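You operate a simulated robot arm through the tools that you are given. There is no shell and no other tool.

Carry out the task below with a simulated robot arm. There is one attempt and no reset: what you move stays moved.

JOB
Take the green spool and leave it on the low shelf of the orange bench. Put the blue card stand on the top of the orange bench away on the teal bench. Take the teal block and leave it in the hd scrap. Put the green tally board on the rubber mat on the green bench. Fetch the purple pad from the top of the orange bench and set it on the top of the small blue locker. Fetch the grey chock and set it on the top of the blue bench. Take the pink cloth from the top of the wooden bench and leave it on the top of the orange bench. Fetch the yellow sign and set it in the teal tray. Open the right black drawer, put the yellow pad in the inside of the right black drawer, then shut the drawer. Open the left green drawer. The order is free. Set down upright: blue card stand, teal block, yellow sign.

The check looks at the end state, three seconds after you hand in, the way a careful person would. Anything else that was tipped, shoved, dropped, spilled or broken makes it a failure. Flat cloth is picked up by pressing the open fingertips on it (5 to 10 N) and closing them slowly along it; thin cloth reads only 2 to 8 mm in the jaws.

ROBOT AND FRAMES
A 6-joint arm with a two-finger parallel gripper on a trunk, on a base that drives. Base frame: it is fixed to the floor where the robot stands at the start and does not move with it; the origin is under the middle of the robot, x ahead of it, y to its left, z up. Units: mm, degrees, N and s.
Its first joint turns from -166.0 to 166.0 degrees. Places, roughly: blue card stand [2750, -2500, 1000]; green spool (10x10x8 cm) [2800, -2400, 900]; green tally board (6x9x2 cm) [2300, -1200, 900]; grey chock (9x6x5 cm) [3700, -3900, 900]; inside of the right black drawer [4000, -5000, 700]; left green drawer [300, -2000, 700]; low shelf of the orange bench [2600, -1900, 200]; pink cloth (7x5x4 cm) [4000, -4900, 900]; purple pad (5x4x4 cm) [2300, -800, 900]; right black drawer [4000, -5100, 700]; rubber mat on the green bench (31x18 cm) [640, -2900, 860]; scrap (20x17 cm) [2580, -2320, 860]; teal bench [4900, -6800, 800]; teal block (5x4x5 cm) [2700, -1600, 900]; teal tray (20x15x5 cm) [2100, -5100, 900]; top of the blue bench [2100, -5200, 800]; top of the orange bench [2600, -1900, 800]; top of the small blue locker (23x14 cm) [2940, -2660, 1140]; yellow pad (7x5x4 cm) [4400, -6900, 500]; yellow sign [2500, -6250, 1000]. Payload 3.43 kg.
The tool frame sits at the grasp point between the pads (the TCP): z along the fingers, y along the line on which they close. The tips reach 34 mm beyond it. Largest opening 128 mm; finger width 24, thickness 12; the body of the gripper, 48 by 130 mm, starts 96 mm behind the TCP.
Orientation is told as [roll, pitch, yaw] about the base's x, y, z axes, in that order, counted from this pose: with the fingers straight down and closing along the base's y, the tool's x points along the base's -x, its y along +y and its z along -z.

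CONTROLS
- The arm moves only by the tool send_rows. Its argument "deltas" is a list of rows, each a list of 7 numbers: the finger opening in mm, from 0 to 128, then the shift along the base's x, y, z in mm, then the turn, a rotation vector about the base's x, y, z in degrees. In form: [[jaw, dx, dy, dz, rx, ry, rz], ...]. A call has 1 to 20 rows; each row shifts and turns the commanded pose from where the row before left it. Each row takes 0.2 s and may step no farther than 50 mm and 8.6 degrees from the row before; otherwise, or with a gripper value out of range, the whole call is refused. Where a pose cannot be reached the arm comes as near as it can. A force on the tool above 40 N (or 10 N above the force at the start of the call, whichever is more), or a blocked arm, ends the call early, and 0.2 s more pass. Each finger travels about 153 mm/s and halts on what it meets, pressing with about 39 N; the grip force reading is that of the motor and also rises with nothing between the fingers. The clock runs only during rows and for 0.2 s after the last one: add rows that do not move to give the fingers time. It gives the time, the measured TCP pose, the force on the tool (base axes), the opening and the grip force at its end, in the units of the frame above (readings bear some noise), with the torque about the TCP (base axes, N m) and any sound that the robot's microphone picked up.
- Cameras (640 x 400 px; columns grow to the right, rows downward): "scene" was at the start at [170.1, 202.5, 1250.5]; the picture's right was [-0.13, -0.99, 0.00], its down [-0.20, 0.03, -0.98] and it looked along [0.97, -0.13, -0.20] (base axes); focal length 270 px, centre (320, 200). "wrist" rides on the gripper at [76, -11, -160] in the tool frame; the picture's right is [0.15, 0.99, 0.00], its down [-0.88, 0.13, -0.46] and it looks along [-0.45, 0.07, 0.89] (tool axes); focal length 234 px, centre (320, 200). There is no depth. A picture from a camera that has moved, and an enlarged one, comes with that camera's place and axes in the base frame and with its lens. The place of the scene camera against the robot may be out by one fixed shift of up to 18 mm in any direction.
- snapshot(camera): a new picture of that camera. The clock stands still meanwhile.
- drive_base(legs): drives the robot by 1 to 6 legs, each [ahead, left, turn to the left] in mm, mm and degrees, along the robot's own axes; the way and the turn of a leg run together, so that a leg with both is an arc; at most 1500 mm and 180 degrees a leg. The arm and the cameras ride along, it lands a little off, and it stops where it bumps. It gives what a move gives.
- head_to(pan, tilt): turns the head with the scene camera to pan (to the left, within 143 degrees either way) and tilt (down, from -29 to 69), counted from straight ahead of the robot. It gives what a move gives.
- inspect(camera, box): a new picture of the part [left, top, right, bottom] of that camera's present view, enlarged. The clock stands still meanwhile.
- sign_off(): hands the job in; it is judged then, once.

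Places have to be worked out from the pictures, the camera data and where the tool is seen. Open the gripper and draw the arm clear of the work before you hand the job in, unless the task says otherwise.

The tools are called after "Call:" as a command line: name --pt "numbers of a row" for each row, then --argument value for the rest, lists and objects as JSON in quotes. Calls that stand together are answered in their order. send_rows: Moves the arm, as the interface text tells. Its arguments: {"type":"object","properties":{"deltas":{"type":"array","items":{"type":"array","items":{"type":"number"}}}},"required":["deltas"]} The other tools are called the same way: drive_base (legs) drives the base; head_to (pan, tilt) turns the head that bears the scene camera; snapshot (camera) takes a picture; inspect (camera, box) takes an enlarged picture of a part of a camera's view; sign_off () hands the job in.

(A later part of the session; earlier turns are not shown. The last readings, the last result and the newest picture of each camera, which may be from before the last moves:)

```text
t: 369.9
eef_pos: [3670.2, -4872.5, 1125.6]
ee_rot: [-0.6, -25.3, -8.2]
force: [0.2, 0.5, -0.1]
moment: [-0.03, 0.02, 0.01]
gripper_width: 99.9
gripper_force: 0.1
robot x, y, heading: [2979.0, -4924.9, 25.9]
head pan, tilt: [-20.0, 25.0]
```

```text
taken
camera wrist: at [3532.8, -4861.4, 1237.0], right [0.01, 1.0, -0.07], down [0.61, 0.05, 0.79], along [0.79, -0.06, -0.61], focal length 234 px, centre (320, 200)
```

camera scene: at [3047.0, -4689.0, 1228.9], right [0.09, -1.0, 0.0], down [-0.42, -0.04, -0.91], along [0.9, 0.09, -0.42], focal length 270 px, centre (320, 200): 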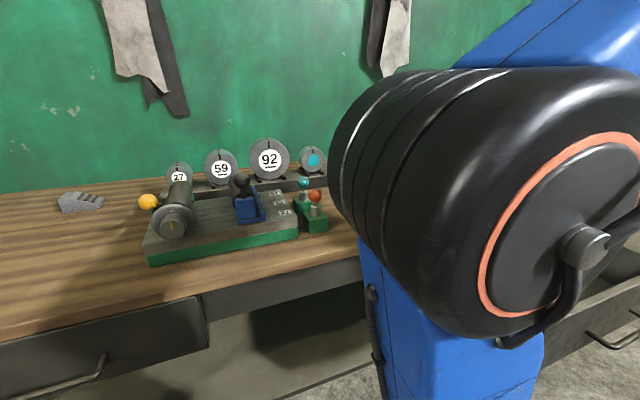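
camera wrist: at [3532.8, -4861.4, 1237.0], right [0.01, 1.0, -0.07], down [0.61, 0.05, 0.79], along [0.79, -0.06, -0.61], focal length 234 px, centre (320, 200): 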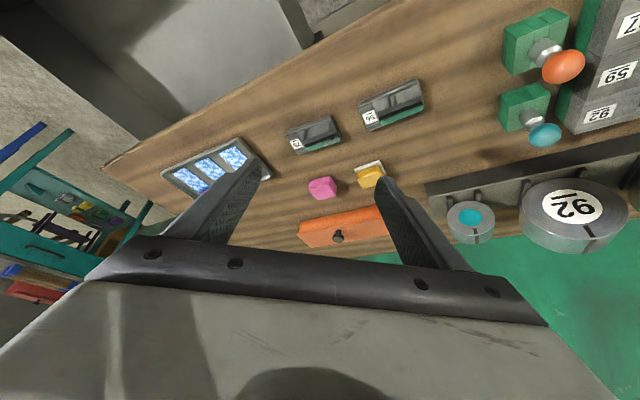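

The cloth is at ≈[3955,-4894]. I move to a hover above and zoom.

Call:
send_rows --pt "100 37 -2.3 -19.5 0 0 0" --pt "100 37 -2.3 -19.5 0 0 0" --pt "100 37 -2.3 -19.5 0 0 0" --pt "100 37 -2.3 -19.5 0 0 0" --pt "100 37 -2.3 -19.5 0 0 0" --pt "100 37 -2.3 -19.5 0 0 0" --pt "100 0 0 0 0 0 0"

Call:
snapshot --camera "wrist"

Call:
inspect --camera "wrist" --box '[240, 90, 420, 220]'

```text
t: 371.5
eef_pos: [3893.4, -4883.8, 1007.6]
ee_rot: [-0.7, -25.3, -8.2]
force: [-0.1, -0.2, -1.3]
moment: [0.01, -0.05, 0.03]
gripper_width: 100.1
gripper_force: 0.1
robot x, y, heading: [2984.7, -4926.6, 25.1]
head pan, tilt: [-20.0, 25.0]
```

```text
taken
camera wrist: at [3755.5, -4874.9, 1119.3], right [0.02, 1.0, -0.07], down [0.61, 0.05, 0.79], along [0.79, -0.06, -0.61], focal length 234 px, centre (320, 200)
```

wrist: 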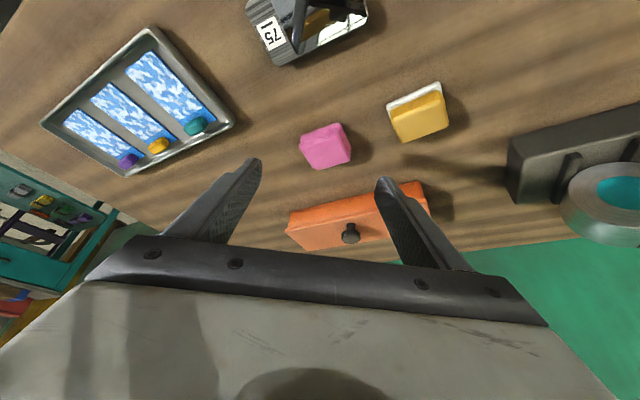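

```text
3.08 times, centred on (330, 155) of wrist
camera zoom: at [3755.5, -4874.9, 1119.3], right [0.02, 1.0, -0.07], down [0.61, 0.05, 0.79], along [0.79, -0.06, -0.61], focal length 720 px, centre (289, 338)
```

zoom: 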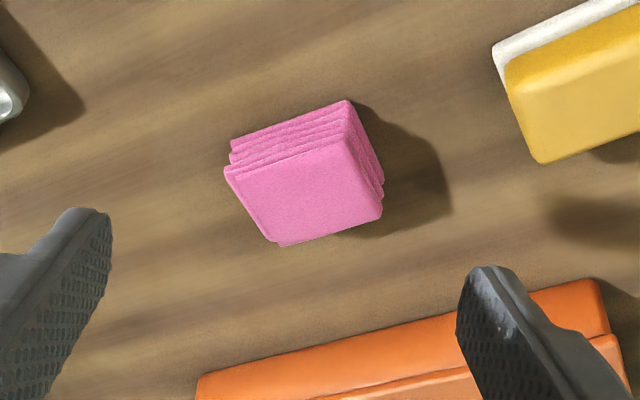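

The folded pink cloth is aligned with the bench, centre ≈[3956,-4889]. I yaw the jaws +32° to match it and re-hover.

Call:
send_rows --pt "90 4.2 -6.4 -6 0 0 8" --pt "90 4.2 -6.4 -6 0 0 8" --pt "90 4.2 -6.4 -7 0 0 8" --pt "90 4.2 -6.4 -7 0 0 8" --pt "90 0 0 0 0 0 0"

Call:
snapshot --camera "wrist"

Call:
inspect --camera "wrist" --box '[220, 90, 420, 220]'

```text
t: 372.7
eef_pos: [3910.7, -4909.9, 981.8]
ee_rot: [-0.6, -25.2, 23.8]
force: [-0.1, 0.5, -0.3]
moment: [0.01, 0.03, -0.01]
gripper_width: 89.9
gripper_force: 0.1
robot x, y, heading: [2980.9, -4926.7, 25.3]
head pan, tilt: [-20.0, 25.0]
```

```text
taken
camera wrist: at [3788.1, -4974.8, 1094.1], right [-0.52, 0.85, -0.07], down [0.5, 0.37, 0.79], along [0.7, 0.37, -0.61], focal length 234 px, centre (320, 200)
```

wrist: 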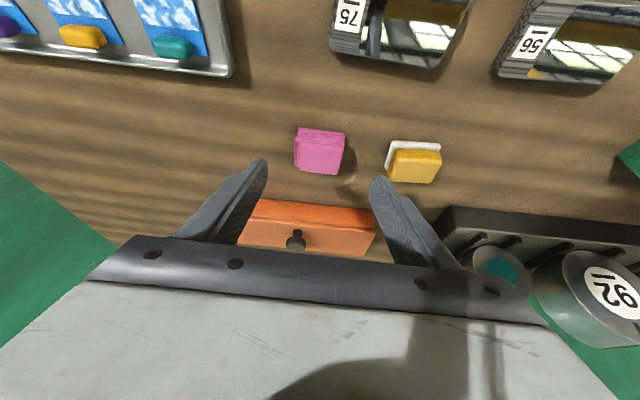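

```text
3.08 times, centred on (320, 155) of wrist
camera zoom: at [3788.1, -4974.8, 1094.1], right [-0.52, 0.85, -0.07], down [0.5, 0.37, 0.79], along [0.7, 0.37, -0.61], focal length 720 px, centre (320, 338)
```

zoom: 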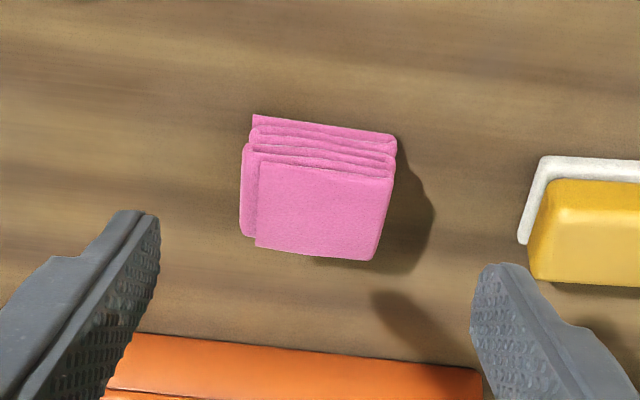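

Aligned and centred. I descend along the tool, slowing near the bench top.

Call:
send_rows --pt "90 11 4.8 -25.5 0 0 0" --pt "90 11 4.8 -25.5 0 0 0" --pt "90 11 4.8 -25.5 0 0 0" --pt "90 4 1.5 -7 0 0 0" --pt "90 2 1 -4 0 0 0" --pt "90 0 0 -2 0 0 0" --pt "90 0 0 0 0 0 0"

Call:
inspect --camera "wrist" --box '[220, 90, 420, 220]'

```text
t: 374.3
eef_pos: [3950.3, -4893.0, 891.0]
ee_rot: [-0.6, -25.2, 23.7]
force: [-0.8, 0.1, -0.3]
moment: [0.01, -0.01, -0.01]
gripper_width: 90.2
gripper_force: 0.1
robot x, y, heading: [2978.5, -4926.4, 25.4]
head pan, tilt: [-20.0, 25.0]
```

```text
3.08 times, centred on (320, 155) of wrist
camera zoom: at [3827.2, -4957.8, 1004.6], right [-0.52, 0.85, -0.07], down [0.5, 0.37, 0.79], along [0.7, 0.37, -0.61], focal length 720 px, centre (320, 338)
```

zoom: 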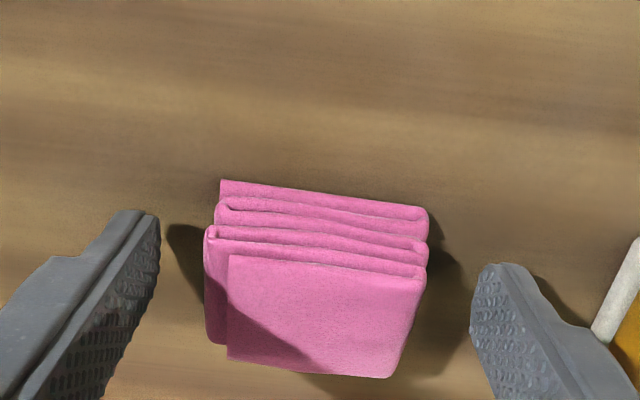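

The cloth sits between the pads. I close slowly.

Call:
send_rows --pt "75 0 0 0 0 0 0" --pt "65 0 0 0 0 0 0" --pt "58 0 0 0 0 0 0" --pt "50 0 0 0 0 0 0" --pt "42 0 0 0 0 0 0" --pt "34 0 0 0 0 0 0" --pt "34 0 0 0 0 0 0"

Call:
inspect --camera "wrist" --box '[220, 90, 420, 220]'

```text
t: 375.9
eef_pos: [3949.6, -4893.6, 891.7]
ee_rot: [-0.5, -25.3, 23.8]
force: [0.2, -0.2, 0.8]
moment: [0.06, -0.01, -0.02]
gripper_width: 60.9
gripper_force: 39.1
robot x, y, heading: [2977.5, -4926.3, 25.4]
head pan, tilt: [-20.0, 25.0]
```

```text
3.08 times, centred on (320, 155) of wrist
camera zoom: at [3827.1, -4957.8, 1004.7], right [-0.52, 0.85, -0.07], down [0.5, 0.37, 0.79], along [0.7, 0.37, -0.61], focal length 720 px, centre (320, 338)
```

zoom: 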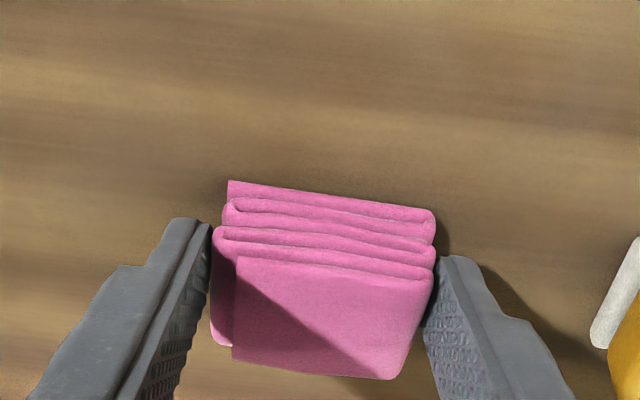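

Gripped at 61 mm. Slow lift.

Call:
send_rows --pt "34 0 0 4 0 0 0" --pt "34 0 0 8 0 0 0" --pt "34 0 0 12 0 0 0" --pt "34 0 0 20 0 0 0" --pt "34 0 0 25 0 0 0" --pt "34 0 0 0 0 0 0"

Call:
snapshot --camera "wrist"

```text
t: 377.3
eef_pos: [3949.2, -4893.0, 961.6]
ee_rot: [-0.6, -25.2, 23.8]
force: [-0.8, 1.0, -0.8]
moment: [-0.03, -0.01, 0.0]
gripper_width: 60.9
gripper_force: 39.5
robot x, y, heading: [2979.1, -4924.1, 25.6]
head pan, tilt: [-20.0, 25.0]
```

```text
taken
camera wrist: at [3827.1, -4957.1, 1073.4], right [-0.52, 0.85, -0.07], down [0.5, 0.37, 0.79], along [0.7, 0.37, -0.61], focal length 234 px, centre (320, 200)
```

wrist: 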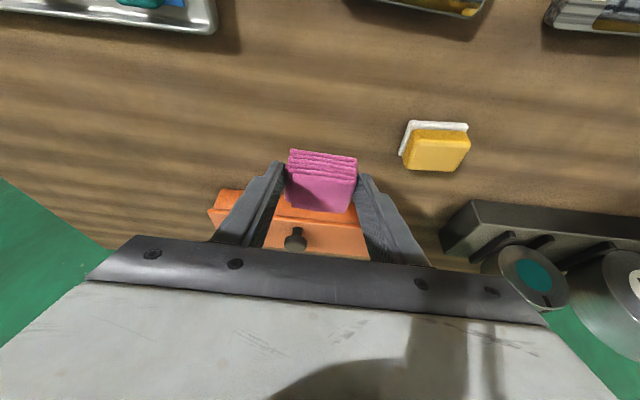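

Held. I raise to ~1130 and bring it in front of the robot.

Call:
send_rows --pt "34 0 0 42 0 0 0" --pt "34 0 0 42 0 0 0" --pt "34 0 0 42 0 0 0" --pt "34 0 0 42 0 0 0" --pt "34 -34.8 26.4 0 0 0 0" --pt "34 -34.8 26.4 0 0 0 0" --pt "34 -34.8 26.4 0 0 0 0" --pt "34 -34.8 26.4 0 0 0 0" --pt "34 -34.8 26.4 0 0 0 0" --pt "34 -34.8 26.4 0 0 0 0" --pt "34 -34.8 26.4 0 0 0 0" --pt "34 -34.8 26.4 0 0 0 0" --pt "34 -34.8 26.4 0 0 0 0" --pt "34 -34.8 26.4 0 0 0 0" --pt "34 0 0 0 0 0 0"

Call:
drive_base --legs '[[0, 1000, 0.5], [0, 700, 0]]'

Call:
snapshot --camera "wrist"

```text
t: 380.5
eef_pos: [3599.5, -4627.4, 1129.9]
ee_rot: [-0.7, -25.3, 23.8]
force: [0.2, -0.4, -0.5]
moment: [-0.03, 0.02, 0.0]
gripper_width: 60.7
gripper_force: 39.2
robot x, y, heading: [2980.8, -4926.0, 25.3]
head pan, tilt: [-20.0, 25.0]
```

```text
t: 389.2
eef_pos: [2853.9, -3076.8, 1130.1]
ee_rot: [-0.6, -25.2, 24.2]
force: [-0.9, -0.1, -1.8]
moment: [0.05, 0.03, -0.01]
gripper_width: 60.8
gripper_force: 38.8
robot x, y, heading: [2239.5, -3381.2, 26.0]
head pan, tilt: [-20.0, 25.0]
```

```text
taken
camera wrist: at [2731.7, -3141.5, 1241.9], right [-0.52, 0.85, -0.07], down [0.49, 0.37, 0.79], along [0.7, 0.38, -0.61], focal length 234 px, centre (320, 200)
```

wrist: 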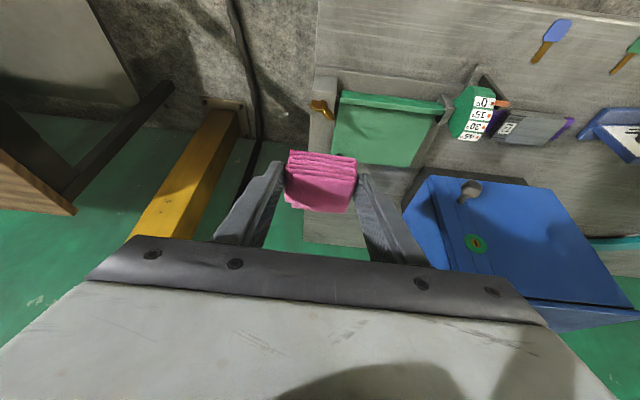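

I'll put the cloth on the free spot where the spool used to stand (a bit left, ≈[2782,-2409]). I continue left to face it.

Call:
drive_base --legs '[[20, 628, 0.5]]'

Call:
snapshot --camera "wrist"

Call:
head_to --pan 0 --tilt 30

Call:
snapshot --camera "scene"

```text
t: 392.7
eef_pos: [2599.0, -2504.4, 1129.7]
ee_rot: [-0.6, -25.3, 24.2]
force: [-1.1, -0.6, -0.9]
moment: [0.02, -0.01, -0.01]
gripper_width: 60.6
gripper_force: 38.9
robot x, y, heading: [1980.0, -2805.1, 25.9]
head pan, tilt: [-20.0, 25.0]
```

```text
taken
camera wrist: at [2476.6, -2568.9, 1241.9], right [-0.52, 0.85, -0.07], down [0.49, 0.37, 0.79], along [0.7, 0.38, -0.61], focal length 234 px, centre (320, 200)
```

wrist: 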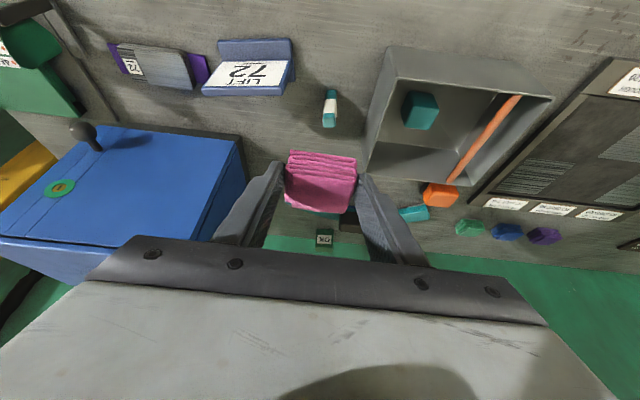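

```text
t: 393.5
eef_pos: [2598.7, -2503.6, 1130.1]
ee_rot: [-0.7, -25.2, 24.2]
force: [-0.8, 0.4, -0.7]
moment: [0.03, 0.05, 0.0]
gripper_width: 60.8
gripper_force: 39.5
robot x, y, heading: [1979.6, -2804.2, 26.2]
head pan, tilt: [0.0, 30.0]
```

```text
taken
camera scene: at [2035.9, -2539.0, 1220.9], right [0.44, -0.9, 0.0], down [-0.45, -0.22, -0.87], along [0.78, 0.38, -0.5], focal length 270 px, centre (320, 200)
```

scene: 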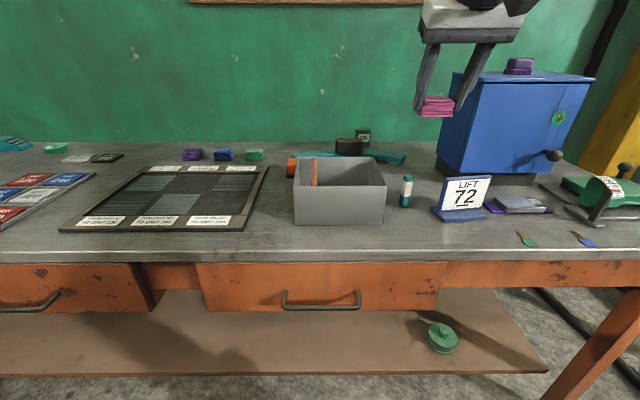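

The spot is free. I carry the cloth over it and down to ~z 960.

Call:
send_rows --pt "34 29.5 15.3 -10 0 0 0" --pt "34 29.5 15.3 -20 0 0 0" --pt "34 29.5 15.3 -25 0 0 0" --pt "34 29.5 15.3 -25 0 0 0" --pt "34 29.5 15.3 -25 0 0 0" --pt "34 29.5 15.3 -30 0 0 0" --pt "34 0 0 -30 0 0 0" --pt "34 0 0 0 0 0 0"

Call:
snapshot --camera "wrist"

Call:
inspect --camera "scene" --box '[320, 90, 520, 230]'

```text
t: 395.3
eef_pos: [2776.0, -2412.7, 963.7]
ee_rot: [-0.6, -25.4, 24.2]
force: [-1.2, -0.1, 0.1]
moment: [-0.01, 0.05, -0.04]
gripper_width: 61.0
gripper_force: 38.8
robot x, y, heading: [1982.3, -2805.3, 25.9]
head pan, tilt: [0.0, 30.0]
```

```text
taken
camera wrist: at [2653.2, -2478.1, 1075.9], right [-0.52, 0.85, -0.07], down [0.49, 0.37, 0.79], along [0.7, 0.38, -0.61], focal length 234 px, centre (320, 200)
```

wrist: 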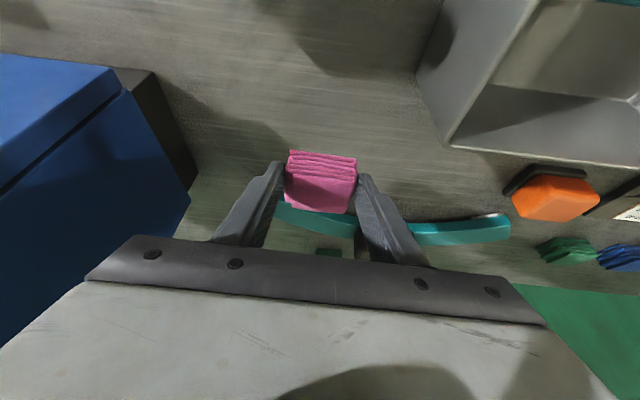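

```text
2.86 times, centred on (420, 160) of scene
camera zoom: at [2035.9, -2538.9, 1220.9], right [0.44, -0.9, 0.0], down [-0.45, -0.22, -0.87], along [0.78, 0.38, -0.5], focal length 773 px, centre (34, 314)
```

zoom: 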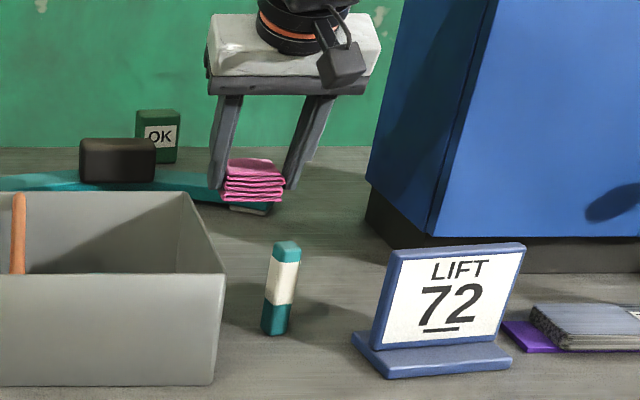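

Clear of the arc-shaped item by >120 mm. I lower to the bench top in slow steps at the end.

Call:
send_rows --pt "34 0 0 -25 0 0 0" --pt "34 0 0 -25 0 0 0" --pt "34 0 0 -10 0 0 0" --pt "34 0 0 -4 0 0 0" --pt "34 0 0 -3 0 0 0" --pt "34 0 0 0 0 0 0"

Call:
inspect --camera "scene" --box '[370, 130, 470, 200]'

```text
t: 396.7
eef_pos: [2776.0, -2410.5, 897.9]
ee_rot: [-0.6, -25.3, 24.3]
force: [0.4, -0.4, -0.1]
moment: [0.02, 0.02, 0.0]
gripper_width: 60.8
gripper_force: 39.1
robot x, y, heading: [1981.7, -2806.9, 26.0]
head pan, tilt: [0.0, 30.0]
```

```text
5.71 times, centred on (420, 165) of scene
camera zoom: at [2035.9, -2538.9, 1220.9], right [0.44, -0.9, 0.0], down [-0.45, -0.22, -0.87], along [0.78, 0.38, -0.5], focal length 1545 px, centre (-251, 400)
```

zoom: 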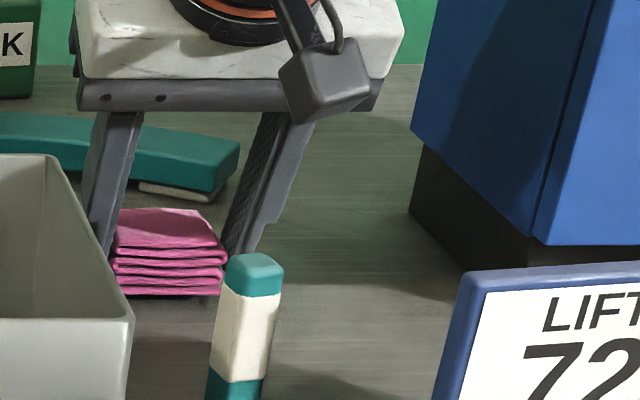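

Call:
send_rows --pt "34 0 0 -2 0 0 0" --pt "34 0 0 -2 0 0 0" --pt "34 0 0 0 0 0 0"

Call:
send_rows --pt "34 0 0 -2 0 0 0" --pt "34 0 0 0 0 0 0"

Call:
inspect --camera "scene" --box '[370, 130, 470, 200]'

```text
t: 397.5
eef_pos: [2774.8, -2410.7, 895.0]
ee_rot: [-0.6, -25.2, 24.2]
force: [0.5, -0.2, -0.9]
moment: [0.02, -0.01, 0.02]
gripper_width: 61.1
gripper_force: 38.9
robot x, y, heading: [1977.8, -2807.2, 26.3]
head pan, tilt: [0.0, 30.0]
```

```text
t: 398.1
eef_pos: [2775.3, -2411.2, 892.6]
ee_rot: [-0.6, -25.4, 24.2]
force: [0.5, 0.6, 3.5]
moment: [0.23, 0.0, 0.0]
gripper_width: 60.7
gripper_force: 38.7
robot x, y, heading: [1977.0, -2806.6, 25.9]
head pan, tilt: [0.0, 30.0]
```

```text
5.71 times, centred on (420, 165) of scene
camera zoom: at [2035.8, -2539.0, 1220.9], right [0.44, -0.9, 0.0], down [-0.45, -0.22, -0.87], along [0.78, 0.38, -0.5], focal length 1545 px, centre (-251, 400)
```

zoom: 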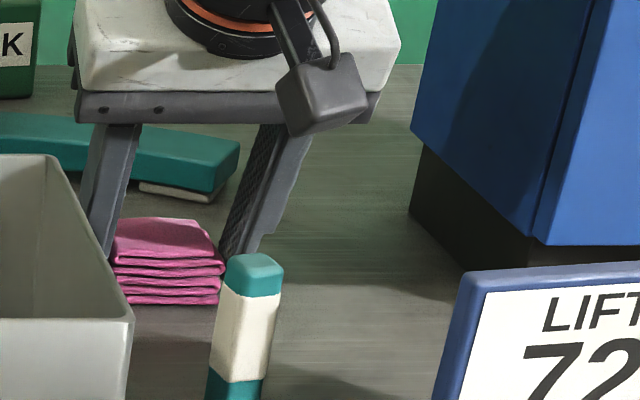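

Contact. I open and rise straight up.

Call:
send_rows --pt "68 0 0 0 0 0 0" --pt "78 0 0 0 0 0 0" --pt "78 0 0 0 0 0 0" --pt "78 -4 -2 12 0 0 0" --pt "78 -10 -5 30 0 0 0" --pt "78 -10 -5 40 0 0 0" --pt "78 -10 -5 40 0 0 0" --pt "78 -25 -12 40 0 0 0" --pt "78 -30 -15 30 0 0 0" --pt "78 0 0 0 0 0 0"

Call:
snapshot --camera "wrist"

Call:
snapshot --camera "scene"

```text
t: 400.3
eef_pos: [2687.6, -2455.9, 1084.3]
ee_rot: [-0.6, -25.3, 24.2]
force: [0.7, 0.2, -0.3]
moment: [0.03, -0.01, -0.03]
gripper_width: 77.7
gripper_force: 0.0
robot x, y, heading: [1982.5, -2808.4, 26.0]
head pan, tilt: [0.0, 30.0]
```

```text
taken
camera wrist: at [2565.0, -2520.7, 1196.9], right [-0.52, 0.85, -0.07], down [0.49, 0.37, 0.79], along [0.7, 0.38, -0.61], focal length 234 px, centre (320, 200)
```

wrist: 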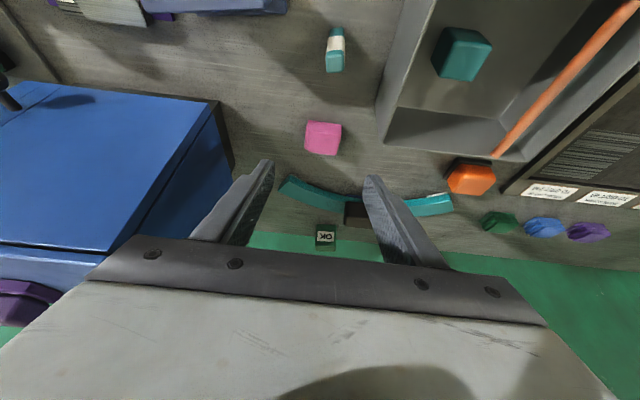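

```text
taken
camera scene: at [2035.9, -2538.9, 1220.9], right [0.44, -0.9, 0.0], down [-0.45, -0.22, -0.87], along [0.78, 0.38, -0.5], focal length 270 px, centre (320, 200)
```

scene: 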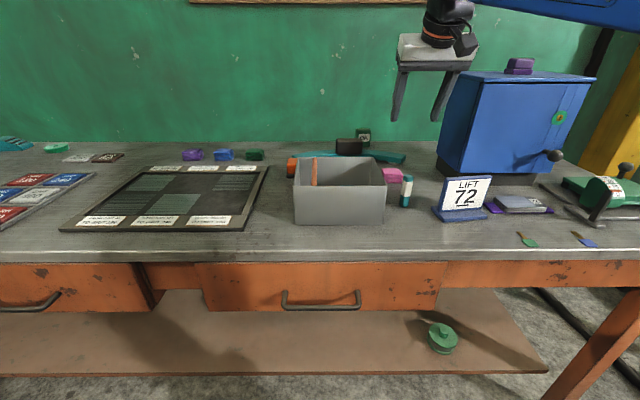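

The pink cloth is on the orange bench. Next the blue card stand: I pull the arm back and shift right ~110 mm to see it in the wrist view.

Call:
send_rows --pt "78 -38 -19 12 0 0 0" --pt "78 -38 -19 12 0 0 0" --pt "78 -38 -19 12 0 0 0" --pt "78 -38 -19 12 0 0 0" --pt "78 0 0 0 0 0 0"

Call:
drive_base --legs '[[0, -110, 0]]'

Call:
snapshot --camera "wrist"

Call:
inspect --camera "wrist" --box '[240, 60, 420, 190]'

Call:
snapshot --camera "scene"

```text
t: 401.5
eef_pos: [2534.5, -2531.5, 1132.7]
ee_rot: [-0.7, -25.3, 24.2]
force: [-0.7, 0.3, 0.4]
moment: [0.0, 0.0, -0.02]
gripper_width: 77.9
gripper_force: 0.2
robot x, y, heading: [1981.7, -2804.2, 26.2]
head pan, tilt: [0.0, 30.0]
```

```text
t: 402.7
eef_pos: [2582.2, -2630.7, 1133.4]
ee_rot: [-0.6, -25.3, 24.3]
force: [0.0, 0.1, -0.5]
moment: [0.02, 0.01, 0.03]
gripper_width: 77.9
gripper_force: 0.0
robot x, y, heading: [2029.6, -2906.5, 26.0]
head pan, tilt: [0.0, 30.0]
```

```text
taken
camera wrist: at [2459.8, -2695.8, 1244.9], right [-0.52, 0.85, -0.07], down [0.49, 0.37, 0.79], along [0.7, 0.38, -0.61], focal length 234 px, centre (320, 200)
```

wrist: 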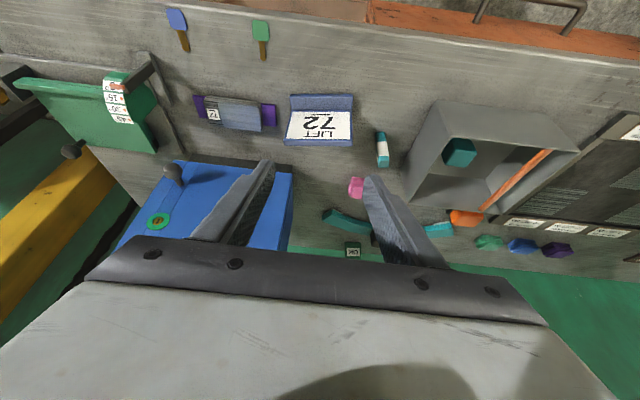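

```text
3.08 times, centred on (330, 125) of wrist
camera zoom: at [2459.8, -2695.8, 1244.9], right [-0.52, 0.85, -0.07], down [0.49, 0.37, 0.79], along [0.7, 0.38, -0.61], focal length 720 px, centre (289, 431)
```

zoom: 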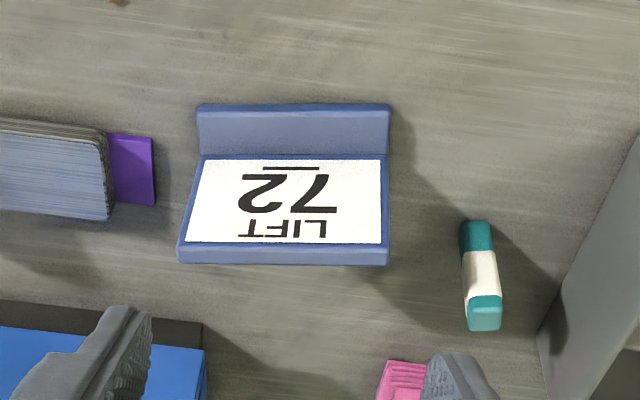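

```text
taken
camera scene: at [2083.6, -2637.2, 1220.9], right [0.44, -0.9, 0.0], down [-0.45, -0.22, -0.87], along [0.78, 0.38, -0.5], focal length 270 px, centre (320, 200)
```

scene: 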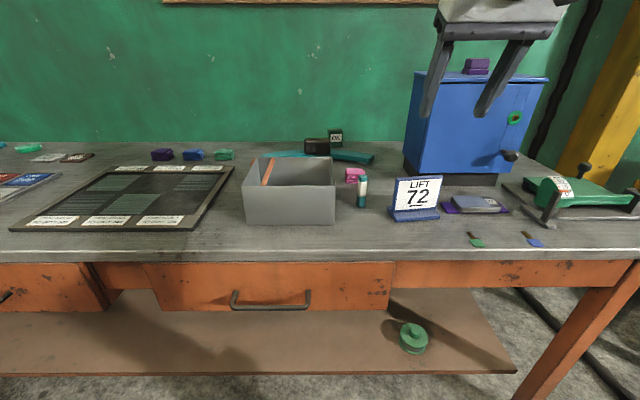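

The stand is ~106 mm wide, its face turned to ≈34° heading. I zoom the scene view to determine the panel's height and lean.

Call:
inspect --camera "scene" --box '[370, 160, 460, 230]'

Call:
inspect --camera "wrist" --box '[270, 80, 370, 160]'

```text
5.71 times, centred on (415, 195) of scene
camera zoom: at [2083.6, -2637.2, 1220.9], right [0.44, -0.9, 0.0], down [-0.45, -0.22, -0.87], along [0.78, 0.38, -0.5], focal length 1545 px, centre (-223, 229)
```

zoom: 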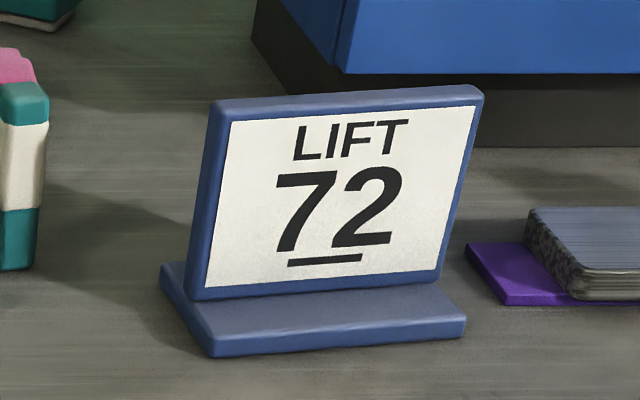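

```text
5.00 times, centred on (320, 120) of wrist
camera zoom: at [2459.8, -2695.8, 1244.9], right [-0.52, 0.85, -0.07], down [0.49, 0.37, 0.79], along [0.7, 0.38, -0.61], focal length 1171 px, centre (320, 600)
```

zoom: 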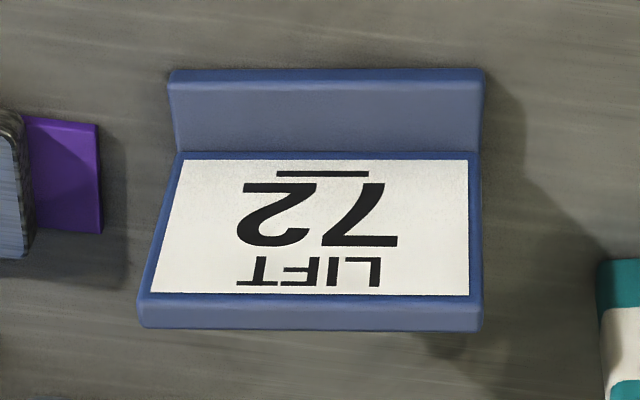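

The card panel is ~12 mm thick, top at z≈940, nearly vertical. I'll pinch it over the top with the jaws along its normal: untilt the tool, yaw −81°, and hover above the panel's middle ≈[2687,-2587].

Call:
send_rows --pt "78 10 4.4 0 -3.456 7.69 0" --pt "78 10 4.4 0 -3.456 7.69 0" --pt "78 10 4.4 0 -3.456 7.69 0" --pt "78 10 4.4 0 0 0 -8.08" --pt "78 10 4.4 0 0 0 -8.08" --pt "78 10 4.4 0 0 0 -8.08" --pt "78 10 4.4 0 0 0 -8.08" --pt "78 10 4.4 0 0 0 -8.08" --pt "78 10 4.4 0 0 0 -8.08" --pt "78 10 4.4 0 0 0 -8.08" --pt "78 5 0 0 0 0 -8.08" --pt "78 0 0 0 0 0 -8.08" --pt "78 0 0 0 0 0 -8.08" --pt "78 0 0 0 0 0 0"

Call:
snapshot --camera "wrist"

Call:
inspect --camera "wrist" --box '[220, 70, 420, 230]'

```text
t: 405.7
eef_pos: [2686.9, -2585.7, 1133.0]
ee_rot: [-0.6, 0.0, -56.6]
force: [0.0, -0.2, -0.1]
moment: [-0.03, 0.03, 0.02]
gripper_width: 78.1
gripper_force: 0.0
robot x, y, heading: [2029.3, -2904.3, 26.0]
head pan, tilt: [0.0, 30.0]
```

```text
taken
camera wrist: at [2636.1, -2528.7, 1292.0], right [0.75, 0.67, -0.01], down [0.6, -0.66, 0.45], along [0.3, -0.35, -0.89], focal length 234 px, centre (320, 200)
```

wrist: 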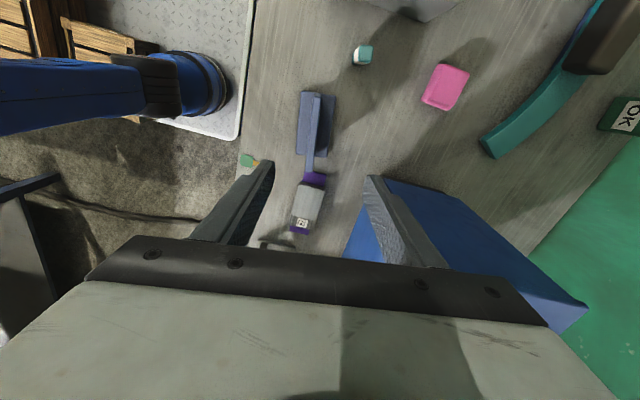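

```text
2.50 times, centred on (320, 150) of wrist
camera zoom: at [2636.1, -2528.7, 1292.0], right [0.75, 0.67, -0.01], down [0.6, -0.66, 0.45], along [0.3, -0.35, -0.89], focal length 585 px, centre (320, 325)
```

zoom: 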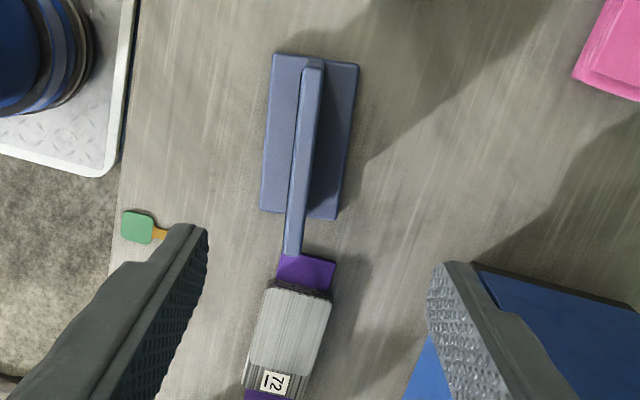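

From above the panel strip is clear: middle ≈[2675,-2595], direction 125°. I correct the position/yaw and descend to just above it.

Call:
send_rows --pt "64 -6 -5 -25 0 0 1" --pt "64 -5.6 -4.3 -30 0 0 0.7" --pt "64 0 0 -35 0 0 0" --pt "64 0 0 -30 0 0 0" --pt "64 0 0 -25 0 0 0" --pt "64 0 0 0 0 0 0"

Call:
inspect --camera "wrist" --box '[220, 70, 420, 230]'

Call:
inspect --camera "scene" --box '[340, 60, 500, 240]'

```text
t: 407.1
eef_pos: [2674.8, -2596.1, 987.6]
ee_rot: [-0.5, 0.0, -54.8]
force: [-0.1, 0.4, -0.6]
moment: [-0.04, 0.01, -0.03]
gripper_width: 63.9
gripper_force: 0.1
robot x, y, heading: [2028.9, -2902.7, 26.0]
head pan, tilt: [0.0, 30.0]
```

```text
2.50 times, centred on (320, 150) of wrist
camera zoom: at [2621.5, -2539.9, 1147.1], right [0.72, 0.69, -0.01], down [0.62, -0.64, 0.45], along [0.31, -0.34, -0.89], focal length 585 px, centre (320, 325)
```

zoom: 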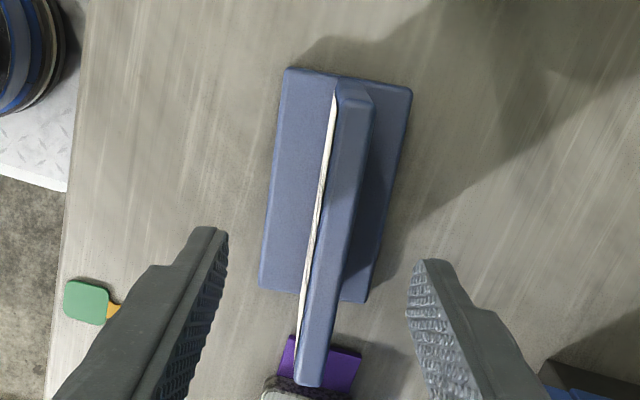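

```text
2.22 times, centred on (420, 150) of scene
camera zoom: at [2083.6, -2637.1, 1220.9], right [0.44, -0.9, 0.0], down [-0.45, -0.22, -0.87], along [0.78, 0.38, -0.5], focal length 601 px, centre (98, 311)
```

zoom: 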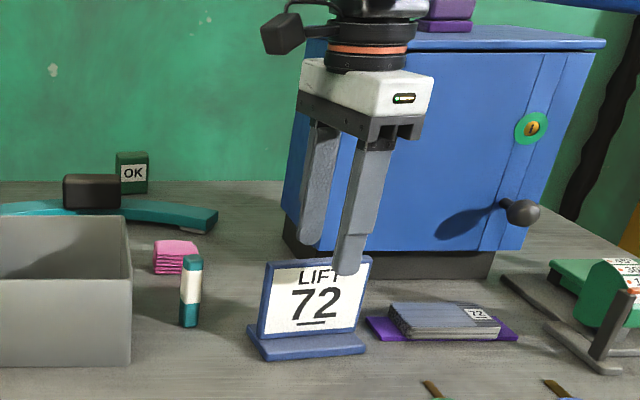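

The panel is within the jaws' span (6 mm off-centre). I correct and descend to z≈923, then close gently.

Call:
send_rows --pt "60 4.9 3.5 -10 0 0 0" --pt "60 0 0 -20 0 0 0" --pt "60 0 0 -20 0 0 0" --pt "60 0 0 -14 0 0 0" --pt "60 0 0 0 0 0 0"

Call:
inspect --camera "wrist" --box '[220, 70, 420, 230]'

Call:
inspect --camera "scene" --box '[370, 110, 470, 230]'

```text
t: 408.3
eef_pos: [2679.1, -2593.2, 924.6]
ee_rot: [-0.6, 0.0, -54.8]
force: [0.2, -0.7, 0.1]
moment: [-0.02, 0.0, -0.04]
gripper_width: 60.0
gripper_force: 0.1
robot x, y, heading: [2025.3, -2904.6, 25.9]
head pan, tilt: [0.0, 30.0]
```

```text
2.50 times, centred on (320, 150) of wrist
camera zoom: at [2626.6, -2536.5, 1084.2], right [0.72, 0.69, -0.01], down [0.62, -0.64, 0.45], along [0.31, -0.34, -0.89], focal length 585 px, centre (320, 325)
```

zoom: 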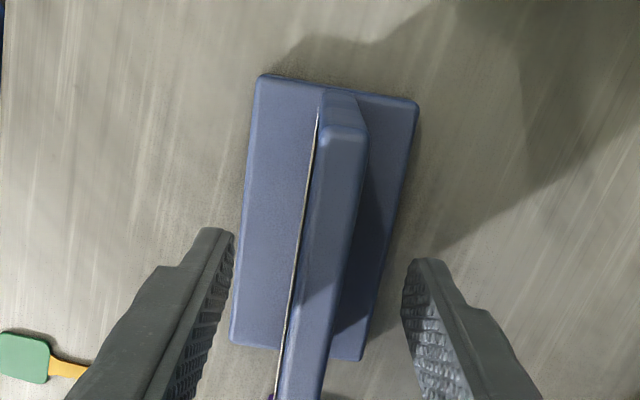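

```text
3.33 times, centred on (420, 170) of scene
camera zoom: at [2083.6, -2637.1, 1220.9], right [0.44, -0.9, 0.0], down [-0.45, -0.22, -0.87], along [0.78, 0.38, -0.5], focal length 901 px, centre (-13, 300)
```

zoom: 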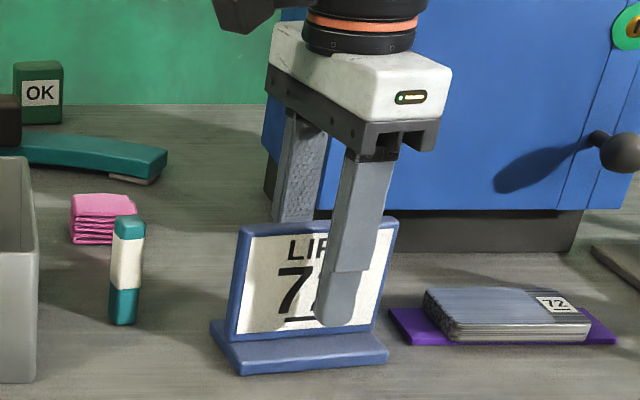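

The fingers straddle the panel above its base. I close gradually.

Call:
send_rows --pt "48 1.5 1 0 0 0 0" --pt "38 1.5 1 0 0 0 0" --pt "30 0 0 0 0 0 0" --pt "24 0 0 0 0 0 0" --pt "18 0 0 0 0 0 0" --pt "10 0 0 0 0 0 0" --pt "6 0 0 0 0 0 0" --pt "6 0 0 0 0 0 0"

Call:
inspect --camera "wrist" --box '[220, 70, 420, 230]'

Call:
inspect --camera "scene" --box '[370, 110, 470, 230]'

```text
t: 410.1
eef_pos: [2683.0, -2591.7, 924.0]
ee_rot: [-0.6, 0.0, -54.8]
force: [0.6, -0.3, -0.2]
moment: [0.02, -0.02, 0.02]
gripper_width: 11.2
gripper_force: 38.9
robot x, y, heading: [2029.1, -2903.7, 26.0]
head pan, tilt: [0.0, 30.0]
```

```text
2.50 times, centred on (320, 150) of wrist
camera zoom: at [2630.2, -2534.1, 1083.9], right [0.72, 0.69, -0.01], down [0.62, -0.64, 0.45], along [0.31, -0.34, -0.89], focal length 585 px, centre (320, 325)
```

zoom: 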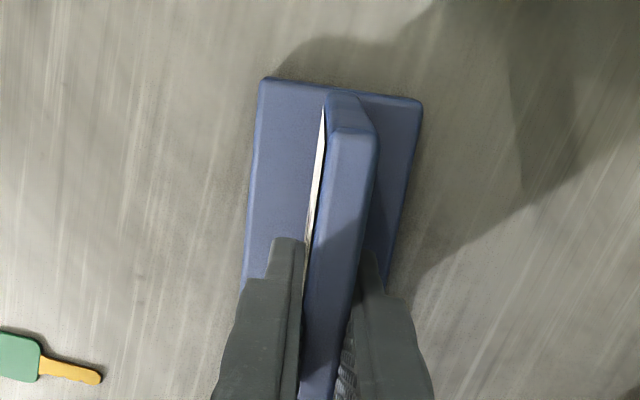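

```text
3.33 times, centred on (420, 170) of scene
camera zoom: at [2083.6, -2637.1, 1220.9], right [0.44, -0.9, 0.0], down [-0.45, -0.22, -0.87], along [0.78, 0.38, -0.5], focal length 901 px, centre (-13, 300)
```

zoom: 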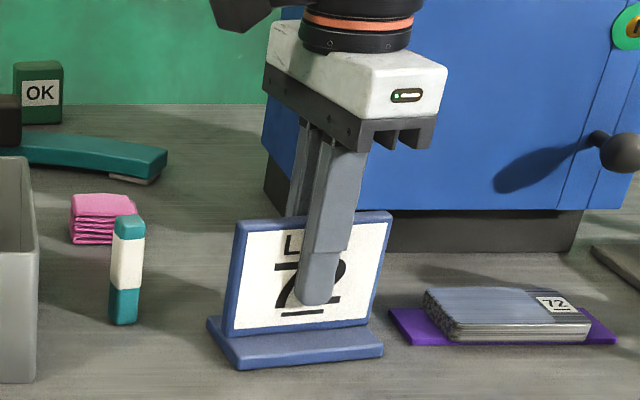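

Gripped at the panel's middle (11.2 mm). Slow lift.

Call:
send_rows --pt "4 0 0 4 0 0 0" --pt "4 0 0 8 0 0 0" --pt "4 0 0 14 0 0 0" --pt "4 0 0 24 0 0 0" --pt "4 0 0 35 0 0 0" --pt "4 0 0 0 0 0 0"

Call:
inspect --camera "scene" --box '[340, 60, 500, 230]'

Call:
snapshot --camera "wrist"

```text
t: 411.5
eef_pos: [2683.7, -2589.6, 1008.5]
ee_rot: [-0.7, 0.0, -54.9]
force: [0.0, -0.2, -1.4]
moment: [-0.01, 0.02, 0.02]
gripper_width: 11.2
gripper_force: 38.9
robot x, y, heading: [2029.4, -2905.8, 25.9]
head pan, tilt: [0.0, 30.0]
```

```text
2.35 times, centred on (420, 145) of scene
camera zoom: at [2083.6, -2637.1, 1220.9], right [0.44, -0.9, 0.0], down [-0.45, -0.22, -0.87], along [0.78, 0.38, -0.5], focal length 636 px, centre (85, 329)
```

zoom: 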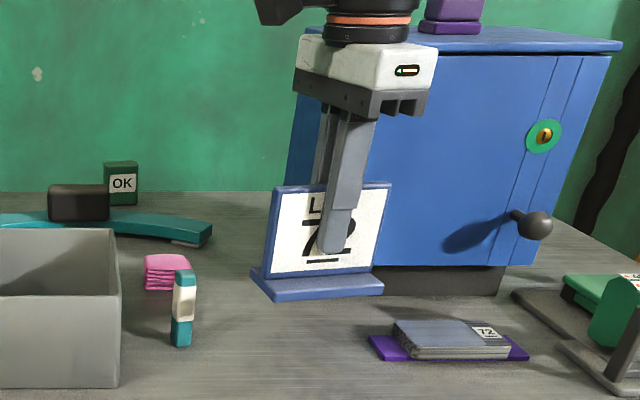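

```text
taken
camera wrist: at [2630.8, -2533.2, 1168.2], right [0.72, 0.69, -0.01], down [0.62, -0.64, 0.45], along [0.31, -0.34, -0.89], focal length 234 px, centre (320, 200)
```

wrist: 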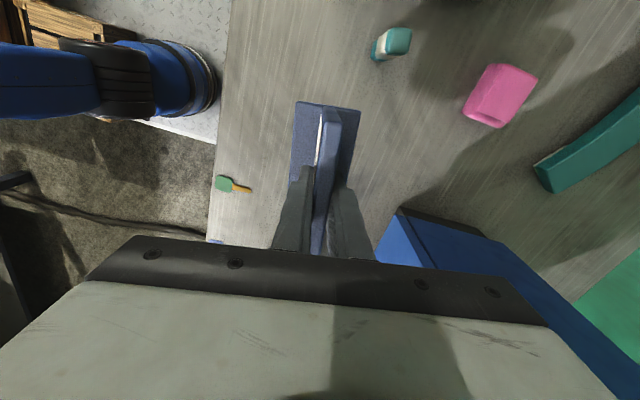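

The stand is held upright. I raise and retract it, then back off, turn to face along the aisle, and drive toward the teal bench.

Call:
send_rows --pt "4 0 0 40 0 0 0" --pt "4 0 0 40 0 0 0" --pt "4 0 0 40 0 0 0" --pt "4 -36 -18 0 0 0 0" --pt "4 -36 -18 0 0 0 0" --pt "4 -36 -18 0 0 0 0" --pt "4 -36 -18 0 0 0 0" --pt "4 0 0 0 0 0 0"

Call:
drive_base --legs '[[-70, 0, 0], [0, 0, -90], [0, -120, 0]]'

Call:
head_to --pan 0 --tilt 15

Call:
snapshot --camera "scene"

```text
t: 413.3
eef_pos: [2539.3, -2663.7, 1127.5]
ee_rot: [-0.6, 0.0, -54.8]
force: [0.7, 0.5, -1.6]
moment: [-0.05, 0.02, 0.0]
gripper_width: 11.1
gripper_force: 38.6
robot x, y, heading: [2031.7, -2905.4, 25.8]
head pan, tilt: [0.0, 30.0]
```

```text
t: 419.0
eef_pos: [2089.0, -3499.3, 1127.7]
ee_rot: [-0.6, 0.1, -145.7]
force: [-0.4, -0.2, -0.2]
moment: [-0.01, 0.0, -0.04]
gripper_width: 11.2
gripper_force: 39.2
robot x, y, heading: [1856.0, -2987.8, -64.6]
head pan, tilt: [0.0, 30.0]
```

```text
t: 419.8
eef_pos: [2089.5, -3499.3, 1127.9]
ee_rot: [-0.6, 0.0, -145.6]
force: [0.1, 0.3, -1.1]
moment: [0.01, -0.02, -0.03]
gripper_width: 11.3
gripper_force: 39.0
robot x, y, heading: [1858.5, -2985.1, -64.7]
head pan, tilt: [0.0, 15.0]
```

```text
taken
camera scene: at [2126.3, -3055.4, 1245.1], right [-0.9, -0.43, 0.0], down [-0.11, 0.23, -0.97], along [0.41, -0.87, -0.26], focal length 270 px, centre (320, 200)
```

scene: 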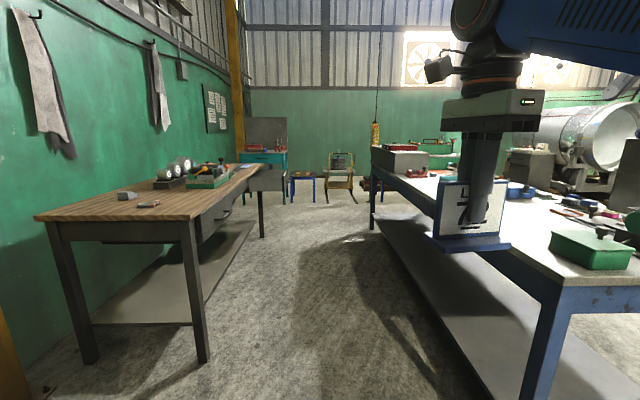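

The aisle is clear. I drive along it in steps.

Call:
drive_base --legs '[[1400, 0, 1.1], [1400, 0, 0], [700, 0, 0]]'

Call:
snapshot --camera "scene"

Call:
snapshot --camera "wrist"

Call:
head_to --pan 40 --tilt 20

Call:
snapshot --camera "scene"

```text
t: 436.5
eef_pos: [3612.9, -6590.8, 1127.0]
ee_rot: [-0.6, -0.1, -144.8]
force: [0.6, 0.2, -1.3]
moment: [0.01, 0.0, 0.02]
gripper_width: 11.3
gripper_force: 39.1
robot x, y, heading: [3374.2, -6079.2, -64.0]
head pan, tilt: [0.0, 15.0]
```

```text
taken
camera scene: at [3643.5, -6145.8, 1245.1], right [-0.9, -0.44, 0.0], down [-0.11, 0.23, -0.97], along [0.42, -0.87, -0.26], focal length 270 px, centre (320, 200)
```

scene: 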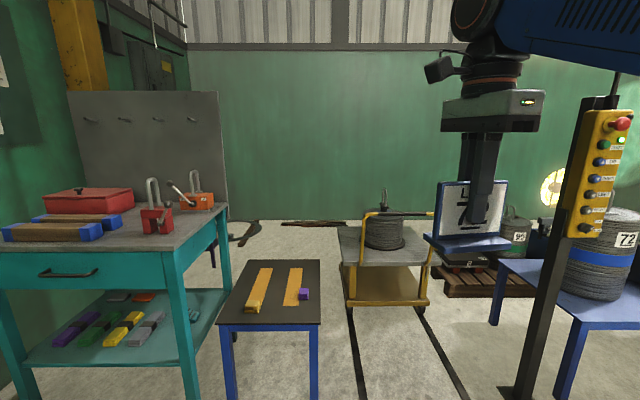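

```text
taken
camera wrist: at [3668.2, -6539.8, 1288.3], right [0.69, -0.72, -0.01], down [-0.64, -0.62, 0.45], along [-0.34, -0.31, -0.89], focal length 234 px, centre (320, 200)
```

wrist: 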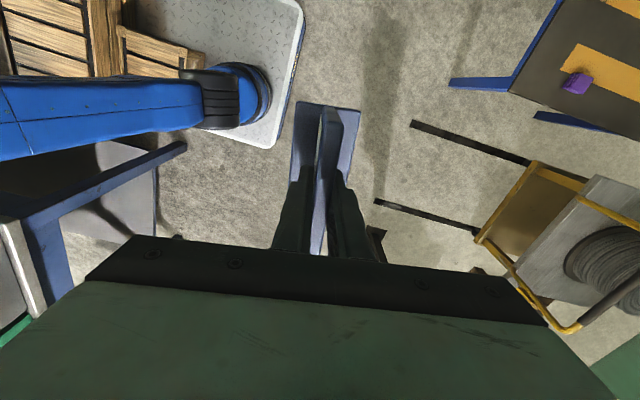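

```text
t: 437.6
eef_pos: [3614.2, -6590.8, 1128.4]
ee_rot: [-0.5, 0.0, -144.8]
force: [-0.8, 0.4, -1.4]
moment: [0.01, 0.0, 0.0]
gripper_width: 11.4
gripper_force: 38.8
robot x, y, heading: [3373.1, -6078.4, -64.0]
head pan, tilt: [40.0, 20.0]
```

```text
taken
camera scene: at [3687.5, -6099.7, 1237.0], right [-0.41, -0.91, 0.0], down [-0.31, 0.14, -0.94], along [0.86, -0.38, -0.34], focal length 270 px, centre (320, 200)
```

scene: 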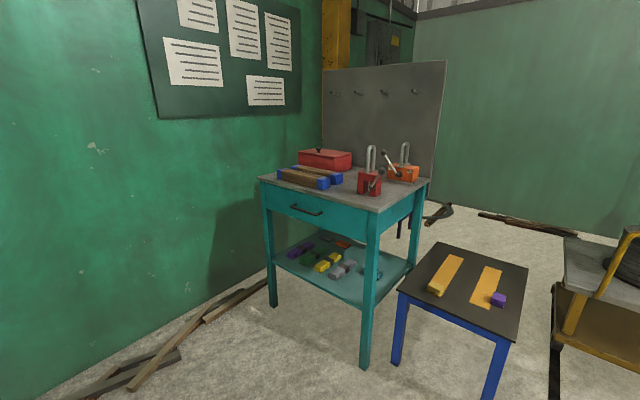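

The teal bench is a small table ahead-left (front edge at s≈6234). The yellow pad is on the low blue-legged stool beside it. I move ahead and left to stand in front of the teal bench.

Call:
drive_base --legs '[[390, 0, 0], [0, 1000, 0]]'

Call:
head_to --pan 0 --tilt 30

Call:
snapshot --camera "scene"

Call:
inspect --camera "scene" --box '[200, 100, 520, 300]'

```text
t: 444.9
eef_pos: [4701.8, -6484.8, 1127.3]
ee_rot: [-0.7, 0.0, -144.3]
force: [0.2, 0.7, -1.6]
moment: [0.01, -0.01, 0.02]
gripper_width: 11.3
gripper_force: 39.2
robot x, y, heading: [4454.3, -5975.9, -63.7]
head pan, tilt: [40.0, 20.0]
```

```text
t: 446.0
eef_pos: [4702.9, -6485.6, 1127.4]
ee_rot: [-0.6, 0.0, -144.4]
force: [0.1, 0.1, -0.9]
moment: [-0.01, 0.01, -0.02]
gripper_width: 11.4
gripper_force: 38.7
robot x, y, heading: [4456.8, -5977.9, -63.4]
head pan, tilt: [0.0, 30.0]
```

```text
taken
camera scene: at [4728.6, -6037.4, 1220.9], right [-0.9, -0.45, 0.0], down [-0.22, 0.45, -0.87], along [0.39, -0.78, -0.5], focal length 270 px, centre (320, 200)
```

scene: 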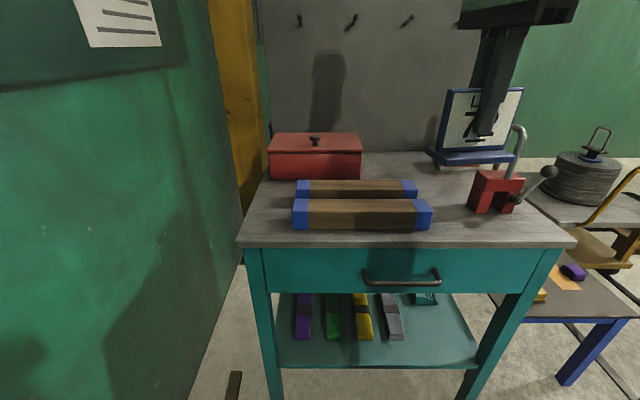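

```text
2.00 times, centred on (360, 200) of scene
camera zoom: at [4728.6, -6037.4, 1220.9], right [-0.9, -0.45, 0.0], down [-0.22, 0.45, -0.87], along [0.39, -0.78, -0.5], focal length 541 px, centre (240, 200)
```

zoom: 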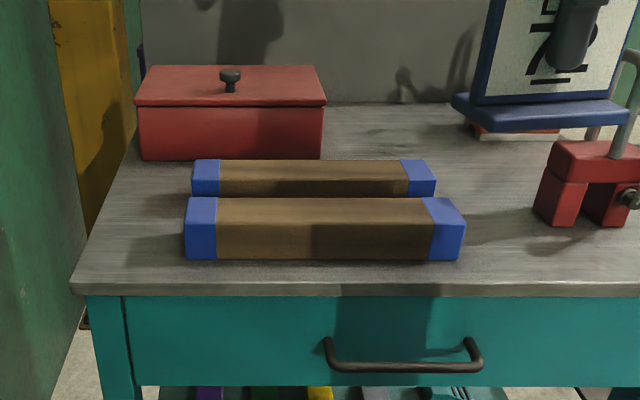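

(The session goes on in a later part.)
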